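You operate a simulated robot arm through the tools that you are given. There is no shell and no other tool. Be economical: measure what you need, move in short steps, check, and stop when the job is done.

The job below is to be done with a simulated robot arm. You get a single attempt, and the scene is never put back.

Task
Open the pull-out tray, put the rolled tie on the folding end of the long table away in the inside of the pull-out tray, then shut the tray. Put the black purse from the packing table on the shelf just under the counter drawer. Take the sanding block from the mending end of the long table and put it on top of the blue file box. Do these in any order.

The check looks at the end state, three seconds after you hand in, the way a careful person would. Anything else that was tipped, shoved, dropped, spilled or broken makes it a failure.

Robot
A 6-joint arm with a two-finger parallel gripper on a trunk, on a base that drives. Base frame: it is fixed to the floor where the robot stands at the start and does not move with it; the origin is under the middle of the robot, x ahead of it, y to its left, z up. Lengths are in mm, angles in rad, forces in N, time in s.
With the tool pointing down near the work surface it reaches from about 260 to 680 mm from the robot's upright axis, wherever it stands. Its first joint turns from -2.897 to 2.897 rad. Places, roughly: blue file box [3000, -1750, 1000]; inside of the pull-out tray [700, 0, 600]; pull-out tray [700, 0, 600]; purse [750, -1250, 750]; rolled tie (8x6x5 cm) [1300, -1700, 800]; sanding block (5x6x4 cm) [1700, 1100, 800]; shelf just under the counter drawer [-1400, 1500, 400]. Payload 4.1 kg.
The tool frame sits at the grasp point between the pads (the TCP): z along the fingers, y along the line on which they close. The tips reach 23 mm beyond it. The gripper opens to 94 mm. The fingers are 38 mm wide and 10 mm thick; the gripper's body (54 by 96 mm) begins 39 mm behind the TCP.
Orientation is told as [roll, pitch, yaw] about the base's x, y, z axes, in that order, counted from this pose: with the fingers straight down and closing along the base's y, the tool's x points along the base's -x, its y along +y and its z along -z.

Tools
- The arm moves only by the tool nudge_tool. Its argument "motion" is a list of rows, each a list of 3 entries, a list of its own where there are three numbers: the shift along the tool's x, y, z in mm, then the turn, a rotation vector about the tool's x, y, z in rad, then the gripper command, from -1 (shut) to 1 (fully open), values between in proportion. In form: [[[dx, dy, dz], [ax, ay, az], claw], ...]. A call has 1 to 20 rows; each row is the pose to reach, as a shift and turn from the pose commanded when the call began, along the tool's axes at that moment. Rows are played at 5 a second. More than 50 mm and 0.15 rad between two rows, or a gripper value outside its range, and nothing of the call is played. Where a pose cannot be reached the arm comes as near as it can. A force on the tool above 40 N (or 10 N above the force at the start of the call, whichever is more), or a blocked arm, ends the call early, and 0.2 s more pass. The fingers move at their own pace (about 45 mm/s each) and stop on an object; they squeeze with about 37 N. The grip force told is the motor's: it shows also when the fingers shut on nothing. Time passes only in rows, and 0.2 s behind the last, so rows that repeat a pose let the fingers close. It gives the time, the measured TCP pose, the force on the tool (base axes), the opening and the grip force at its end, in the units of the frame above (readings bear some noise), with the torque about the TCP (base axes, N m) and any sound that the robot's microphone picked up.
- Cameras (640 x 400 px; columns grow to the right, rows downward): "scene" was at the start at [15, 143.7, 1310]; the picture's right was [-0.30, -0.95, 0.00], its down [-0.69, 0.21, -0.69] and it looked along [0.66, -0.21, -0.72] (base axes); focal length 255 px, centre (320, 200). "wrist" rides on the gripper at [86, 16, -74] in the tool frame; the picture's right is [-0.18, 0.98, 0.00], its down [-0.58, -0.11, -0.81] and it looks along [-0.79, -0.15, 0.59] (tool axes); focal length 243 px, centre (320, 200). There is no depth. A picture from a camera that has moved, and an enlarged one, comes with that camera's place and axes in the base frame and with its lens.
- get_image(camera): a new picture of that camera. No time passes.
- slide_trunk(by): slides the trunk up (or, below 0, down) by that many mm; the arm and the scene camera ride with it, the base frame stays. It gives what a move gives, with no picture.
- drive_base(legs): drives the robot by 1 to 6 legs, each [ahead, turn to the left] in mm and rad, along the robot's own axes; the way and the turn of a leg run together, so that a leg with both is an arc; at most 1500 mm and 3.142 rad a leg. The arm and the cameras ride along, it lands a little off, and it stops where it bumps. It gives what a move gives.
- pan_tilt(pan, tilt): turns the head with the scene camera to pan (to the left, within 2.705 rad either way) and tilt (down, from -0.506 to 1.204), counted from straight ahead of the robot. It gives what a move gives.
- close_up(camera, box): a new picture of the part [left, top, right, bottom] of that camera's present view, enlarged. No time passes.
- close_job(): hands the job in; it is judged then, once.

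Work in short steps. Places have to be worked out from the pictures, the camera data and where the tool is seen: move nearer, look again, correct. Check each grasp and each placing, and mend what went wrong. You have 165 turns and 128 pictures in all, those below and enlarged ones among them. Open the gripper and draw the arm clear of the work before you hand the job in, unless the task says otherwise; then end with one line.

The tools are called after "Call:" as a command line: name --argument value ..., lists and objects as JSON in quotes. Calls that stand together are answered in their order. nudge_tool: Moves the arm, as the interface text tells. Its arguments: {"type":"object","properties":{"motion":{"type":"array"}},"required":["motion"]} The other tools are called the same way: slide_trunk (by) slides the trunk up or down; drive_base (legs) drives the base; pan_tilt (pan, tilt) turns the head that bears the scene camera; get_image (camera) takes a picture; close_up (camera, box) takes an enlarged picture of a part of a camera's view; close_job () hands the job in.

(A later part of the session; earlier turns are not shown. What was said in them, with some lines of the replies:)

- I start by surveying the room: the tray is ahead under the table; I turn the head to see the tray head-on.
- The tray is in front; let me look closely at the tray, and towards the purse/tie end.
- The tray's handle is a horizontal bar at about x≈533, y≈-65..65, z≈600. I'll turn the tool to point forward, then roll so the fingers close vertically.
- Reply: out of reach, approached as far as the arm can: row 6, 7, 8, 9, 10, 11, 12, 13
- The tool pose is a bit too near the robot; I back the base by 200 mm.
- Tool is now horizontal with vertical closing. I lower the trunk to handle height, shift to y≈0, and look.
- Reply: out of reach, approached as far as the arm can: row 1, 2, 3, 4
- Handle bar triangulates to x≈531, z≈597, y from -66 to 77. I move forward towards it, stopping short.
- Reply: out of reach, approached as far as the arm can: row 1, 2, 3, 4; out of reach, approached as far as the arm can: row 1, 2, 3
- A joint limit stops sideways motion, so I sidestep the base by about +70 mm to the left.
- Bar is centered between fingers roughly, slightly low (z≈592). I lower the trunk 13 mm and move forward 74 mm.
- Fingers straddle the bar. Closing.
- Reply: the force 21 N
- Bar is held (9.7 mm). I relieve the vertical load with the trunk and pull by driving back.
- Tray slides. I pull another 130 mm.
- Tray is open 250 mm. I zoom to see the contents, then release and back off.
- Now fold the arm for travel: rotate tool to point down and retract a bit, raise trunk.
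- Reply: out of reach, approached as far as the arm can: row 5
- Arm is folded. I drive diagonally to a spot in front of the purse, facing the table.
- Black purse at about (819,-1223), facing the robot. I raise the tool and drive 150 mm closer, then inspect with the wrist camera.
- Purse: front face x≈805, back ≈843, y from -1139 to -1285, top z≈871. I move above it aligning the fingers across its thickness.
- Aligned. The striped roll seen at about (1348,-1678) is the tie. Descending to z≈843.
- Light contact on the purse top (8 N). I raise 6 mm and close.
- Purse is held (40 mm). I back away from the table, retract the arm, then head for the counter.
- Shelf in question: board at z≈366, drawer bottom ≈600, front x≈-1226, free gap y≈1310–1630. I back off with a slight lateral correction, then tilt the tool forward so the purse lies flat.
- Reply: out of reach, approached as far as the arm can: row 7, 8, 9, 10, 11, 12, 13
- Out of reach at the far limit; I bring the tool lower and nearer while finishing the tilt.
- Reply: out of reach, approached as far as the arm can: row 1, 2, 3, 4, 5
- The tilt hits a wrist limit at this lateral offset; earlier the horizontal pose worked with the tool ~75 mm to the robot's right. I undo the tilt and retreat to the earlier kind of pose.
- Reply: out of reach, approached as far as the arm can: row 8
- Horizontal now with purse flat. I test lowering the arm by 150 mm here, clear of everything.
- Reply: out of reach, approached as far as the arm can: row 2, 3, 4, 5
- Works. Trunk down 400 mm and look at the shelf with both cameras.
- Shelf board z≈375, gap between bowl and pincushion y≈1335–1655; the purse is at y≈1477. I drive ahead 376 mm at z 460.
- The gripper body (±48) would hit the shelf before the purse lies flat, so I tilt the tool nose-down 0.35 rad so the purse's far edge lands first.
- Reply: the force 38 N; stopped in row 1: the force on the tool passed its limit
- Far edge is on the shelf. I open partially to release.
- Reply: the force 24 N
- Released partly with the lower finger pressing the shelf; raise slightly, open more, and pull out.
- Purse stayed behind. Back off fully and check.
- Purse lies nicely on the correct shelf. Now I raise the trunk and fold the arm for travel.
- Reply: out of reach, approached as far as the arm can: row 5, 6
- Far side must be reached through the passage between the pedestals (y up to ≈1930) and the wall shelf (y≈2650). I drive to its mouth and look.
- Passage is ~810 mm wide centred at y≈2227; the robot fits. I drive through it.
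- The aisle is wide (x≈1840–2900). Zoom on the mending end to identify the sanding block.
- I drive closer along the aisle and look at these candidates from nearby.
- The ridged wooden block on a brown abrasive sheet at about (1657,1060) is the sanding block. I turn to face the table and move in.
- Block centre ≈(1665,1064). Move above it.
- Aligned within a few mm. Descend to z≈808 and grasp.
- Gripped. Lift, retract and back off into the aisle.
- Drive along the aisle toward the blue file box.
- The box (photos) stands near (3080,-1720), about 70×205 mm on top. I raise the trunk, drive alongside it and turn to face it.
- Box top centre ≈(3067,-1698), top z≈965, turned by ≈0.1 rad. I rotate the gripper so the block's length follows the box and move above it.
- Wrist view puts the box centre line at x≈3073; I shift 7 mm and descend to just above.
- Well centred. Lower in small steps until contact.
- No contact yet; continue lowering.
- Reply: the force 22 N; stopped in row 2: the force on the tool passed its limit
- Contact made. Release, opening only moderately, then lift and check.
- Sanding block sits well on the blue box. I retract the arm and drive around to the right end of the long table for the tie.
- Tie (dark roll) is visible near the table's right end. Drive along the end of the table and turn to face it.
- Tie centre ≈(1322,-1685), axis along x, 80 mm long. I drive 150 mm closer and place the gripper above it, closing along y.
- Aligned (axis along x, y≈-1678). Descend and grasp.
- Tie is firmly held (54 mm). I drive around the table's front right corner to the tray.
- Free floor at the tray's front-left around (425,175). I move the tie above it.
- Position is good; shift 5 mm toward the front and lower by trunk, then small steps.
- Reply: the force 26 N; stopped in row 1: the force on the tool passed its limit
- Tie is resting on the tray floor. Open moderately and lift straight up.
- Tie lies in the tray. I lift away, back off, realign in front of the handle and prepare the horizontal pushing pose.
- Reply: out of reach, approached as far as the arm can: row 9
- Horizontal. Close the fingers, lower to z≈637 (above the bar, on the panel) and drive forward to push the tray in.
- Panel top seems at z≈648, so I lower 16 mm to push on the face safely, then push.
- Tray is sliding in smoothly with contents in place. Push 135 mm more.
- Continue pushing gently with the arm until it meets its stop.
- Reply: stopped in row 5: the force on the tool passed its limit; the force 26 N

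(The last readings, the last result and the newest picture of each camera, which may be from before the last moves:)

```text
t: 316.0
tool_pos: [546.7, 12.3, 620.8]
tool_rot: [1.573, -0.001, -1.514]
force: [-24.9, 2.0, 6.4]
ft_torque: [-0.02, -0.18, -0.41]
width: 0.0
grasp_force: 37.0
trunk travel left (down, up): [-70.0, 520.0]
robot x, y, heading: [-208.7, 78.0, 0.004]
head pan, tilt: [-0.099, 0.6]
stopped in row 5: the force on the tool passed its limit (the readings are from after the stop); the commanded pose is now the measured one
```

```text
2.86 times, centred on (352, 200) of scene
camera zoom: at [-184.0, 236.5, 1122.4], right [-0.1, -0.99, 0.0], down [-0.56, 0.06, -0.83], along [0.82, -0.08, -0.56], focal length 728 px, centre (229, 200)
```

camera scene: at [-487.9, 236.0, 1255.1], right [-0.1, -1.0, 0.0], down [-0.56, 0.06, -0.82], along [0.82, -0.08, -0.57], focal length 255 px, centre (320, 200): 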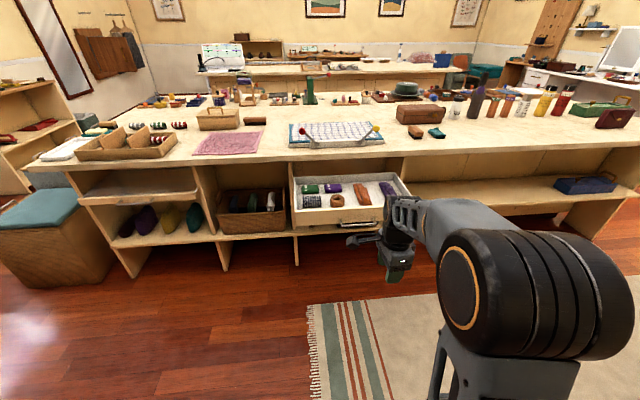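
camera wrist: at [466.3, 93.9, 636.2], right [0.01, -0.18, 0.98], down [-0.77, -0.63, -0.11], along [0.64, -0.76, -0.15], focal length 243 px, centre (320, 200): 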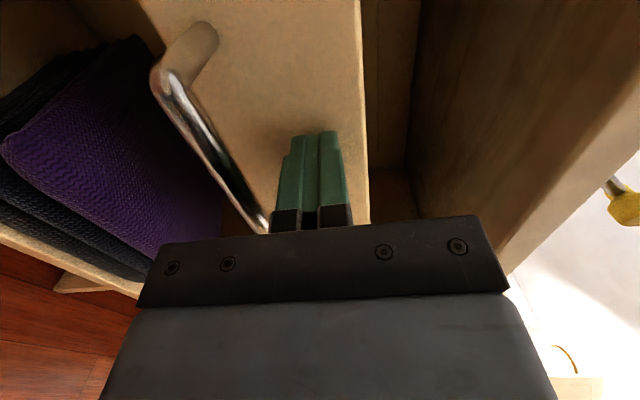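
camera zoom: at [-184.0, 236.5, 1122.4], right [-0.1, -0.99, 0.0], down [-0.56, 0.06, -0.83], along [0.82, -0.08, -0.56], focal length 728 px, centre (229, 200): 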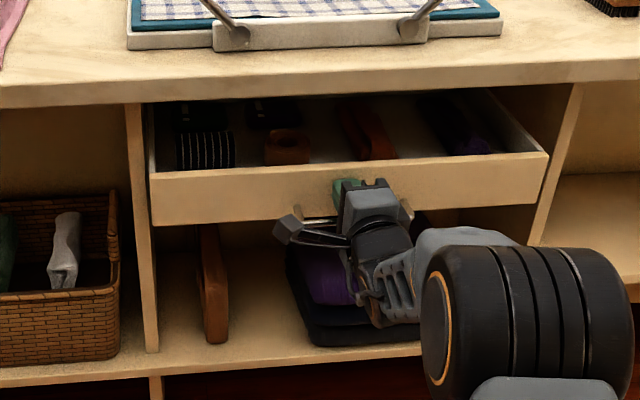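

Resistance of ~40 N with no further movement: the tray is at its stop. I back off and check.

Call:
drive_base --legs '[[-300, 0]]'

Call:
pan_tilt --pan -0.15 --tilt 0.35

Call:
close_up --camera "scene" --box '[200, 150, 456, 310]'

```text
t: 318.1
tool_pos: [249.5, 11.6, 616.3]
tool_rot: [1.569, 0.001, -1.517]
force: [-0.5, -0.3, 0.5]
ft_torque: [-0.02, 0.0, 0.01]
width: 0.0
grasp_force: 37.1
trunk travel left (down, up): [-70.0, 520.0]
robot x, y, heading: [-506.2, 78.4, -0.006]
head pan, tilt: [-0.099, 0.6]
```

```text
t: 318.8
tool_pos: [250.2, 10.8, 617.8]
tool_rot: [1.568, -0.001, -1.518]
force: [-0.2, 0.5, 0.2]
ft_torque: [0.02, -0.05, 0.0]
width: 0.4
grasp_force: 36.9
trunk travel left (down, up): [-70.0, 520.0]
robot x, y, heading: [-508.3, 78.1, -0.003]
head pan, tilt: [-0.15, 0.351]
```

```text
2.50 times, centred on (328, 230) of scene
camera zoom: at [-475.0, 231.7, 1144.9], right [-0.15, -0.99, 0.0], down [-0.34, 0.05, -0.94], along [0.93, -0.14, -0.34], focal length 636 px, centre (300, 125)
```

zoom: 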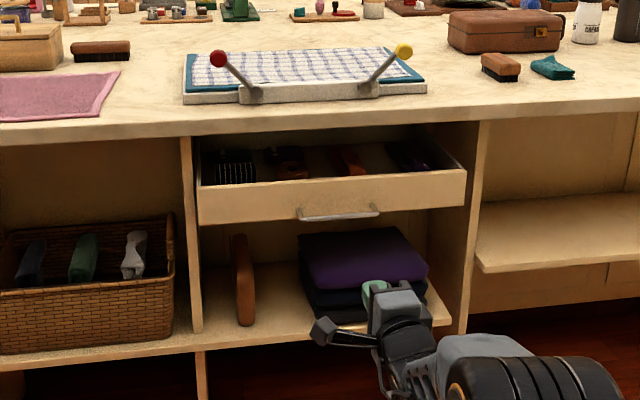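

Tray is shut with the tie inside, purse and sanding block are placed. Open the gripper, already clear of the work.

Call:
nudge_tool --motion '[[[0, 0, -10], [0, 0, 0], 1], [[0, 0, -20], [0, 0, 0], 1], [[0, 0, -20], [0, 0, 0], 1], [[0, 0, -20], [0, 0, 0], 1], [[0, 0, -20], [0, 0, 0], 1], [[0, 0, -20], [0, 0, 0], 1]]'

Call:
pan_tilt --pan 0.3 --tilt 0.4

Call:
get_image --camera "scene"

```text
t: 320.2
tool_pos: [230.9, 10.5, 617.8]
tool_rot: [1.568, 0.0, -1.518]
force: [0.1, 0.0, -0.8]
ft_torque: [-0.01, 0.01, 0.01]
width: 93.8
grasp_force: 0.0
trunk travel left (down, up): [-70.0, 520.0]
robot x, y, heading: [-505.1, 76.7, -0.002]
head pan, tilt: [-0.15, 0.351]
```

```text
t: 321.1
tool_pos: [229.7, 10.2, 617.6]
tool_rot: [1.57, 0.0, -1.517]
force: [0.0, -0.3, -0.4]
ft_torque: [0.03, -0.01, 0.01]
width: 94.2
grasp_force: 0.0
trunk travel left (down, up): [-70.0, 520.0]
robot x, y, heading: [-505.0, 77.6, -0.001]
head pan, tilt: [0.3, 0.4]
```

```text
39 pictures are left
camera scene: at [-478.5, 272.9, 1140.5], right [0.29, -0.96, 0.0], down [-0.37, -0.11, -0.92], along [0.88, 0.27, -0.39], focal length 255 px, centre (320, 200)
```

scene: 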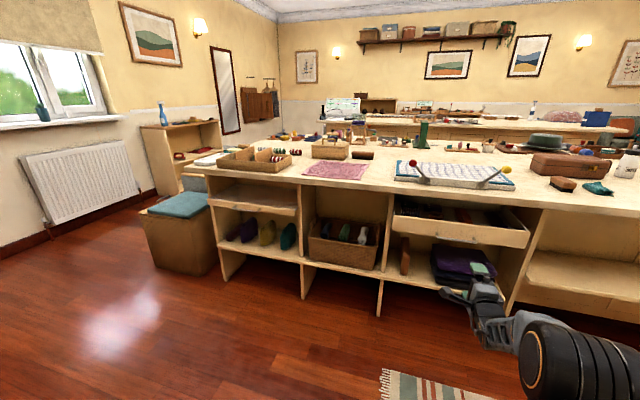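

Let me compare our tray's closure with the neighbouring tray.

Call:
close_up --camera "scene" --box '[350, 160, 558, 290]'

Call:
close_up --camera "scene" --box '[190, 160, 398, 290]'

```text
3.08 times, centred on (454, 225) of scene
camera zoom: at [-478.5, 272.9, 1140.5], right [0.29, -0.96, 0.0], down [-0.37, -0.11, -0.92], along [0.88, 0.27, -0.39], focal length 783 px, centre (-92, 123)
```

zoom: 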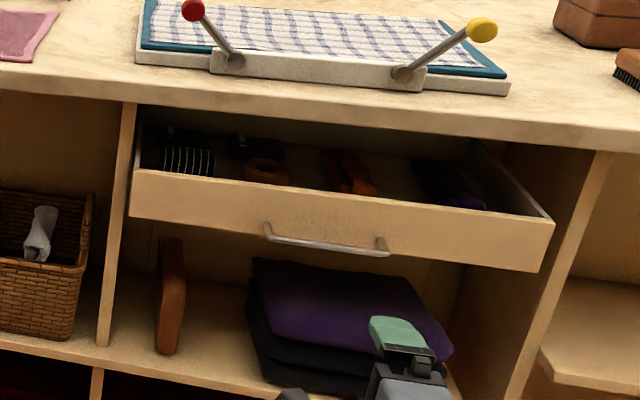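

```text
3.08 times, centred on (294, 225) of scene
camera zoom: at [-478.5, 272.9, 1140.5], right [0.29, -0.96, 0.0], down [-0.37, -0.11, -0.92], along [0.88, 0.27, -0.39], focal length 783 px, centre (400, 123)
```

zoom: 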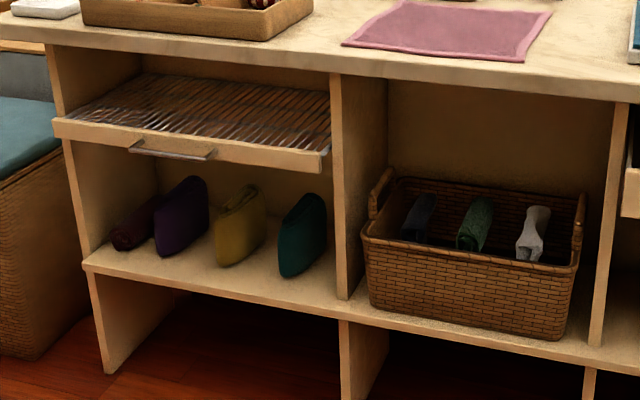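

The tray sits at its stop, at the same place as at the start, with contents undisturbed. Handing in.

Call:
close_job

```text
The job is handed in.
```

The job is handed in with all three parts done. The rolled tie is in the pull-out tray, which is shut against its stop. The black purse lies flat on the shelf just under the counter drawer, and the sanding block sits on top of the blue file box.
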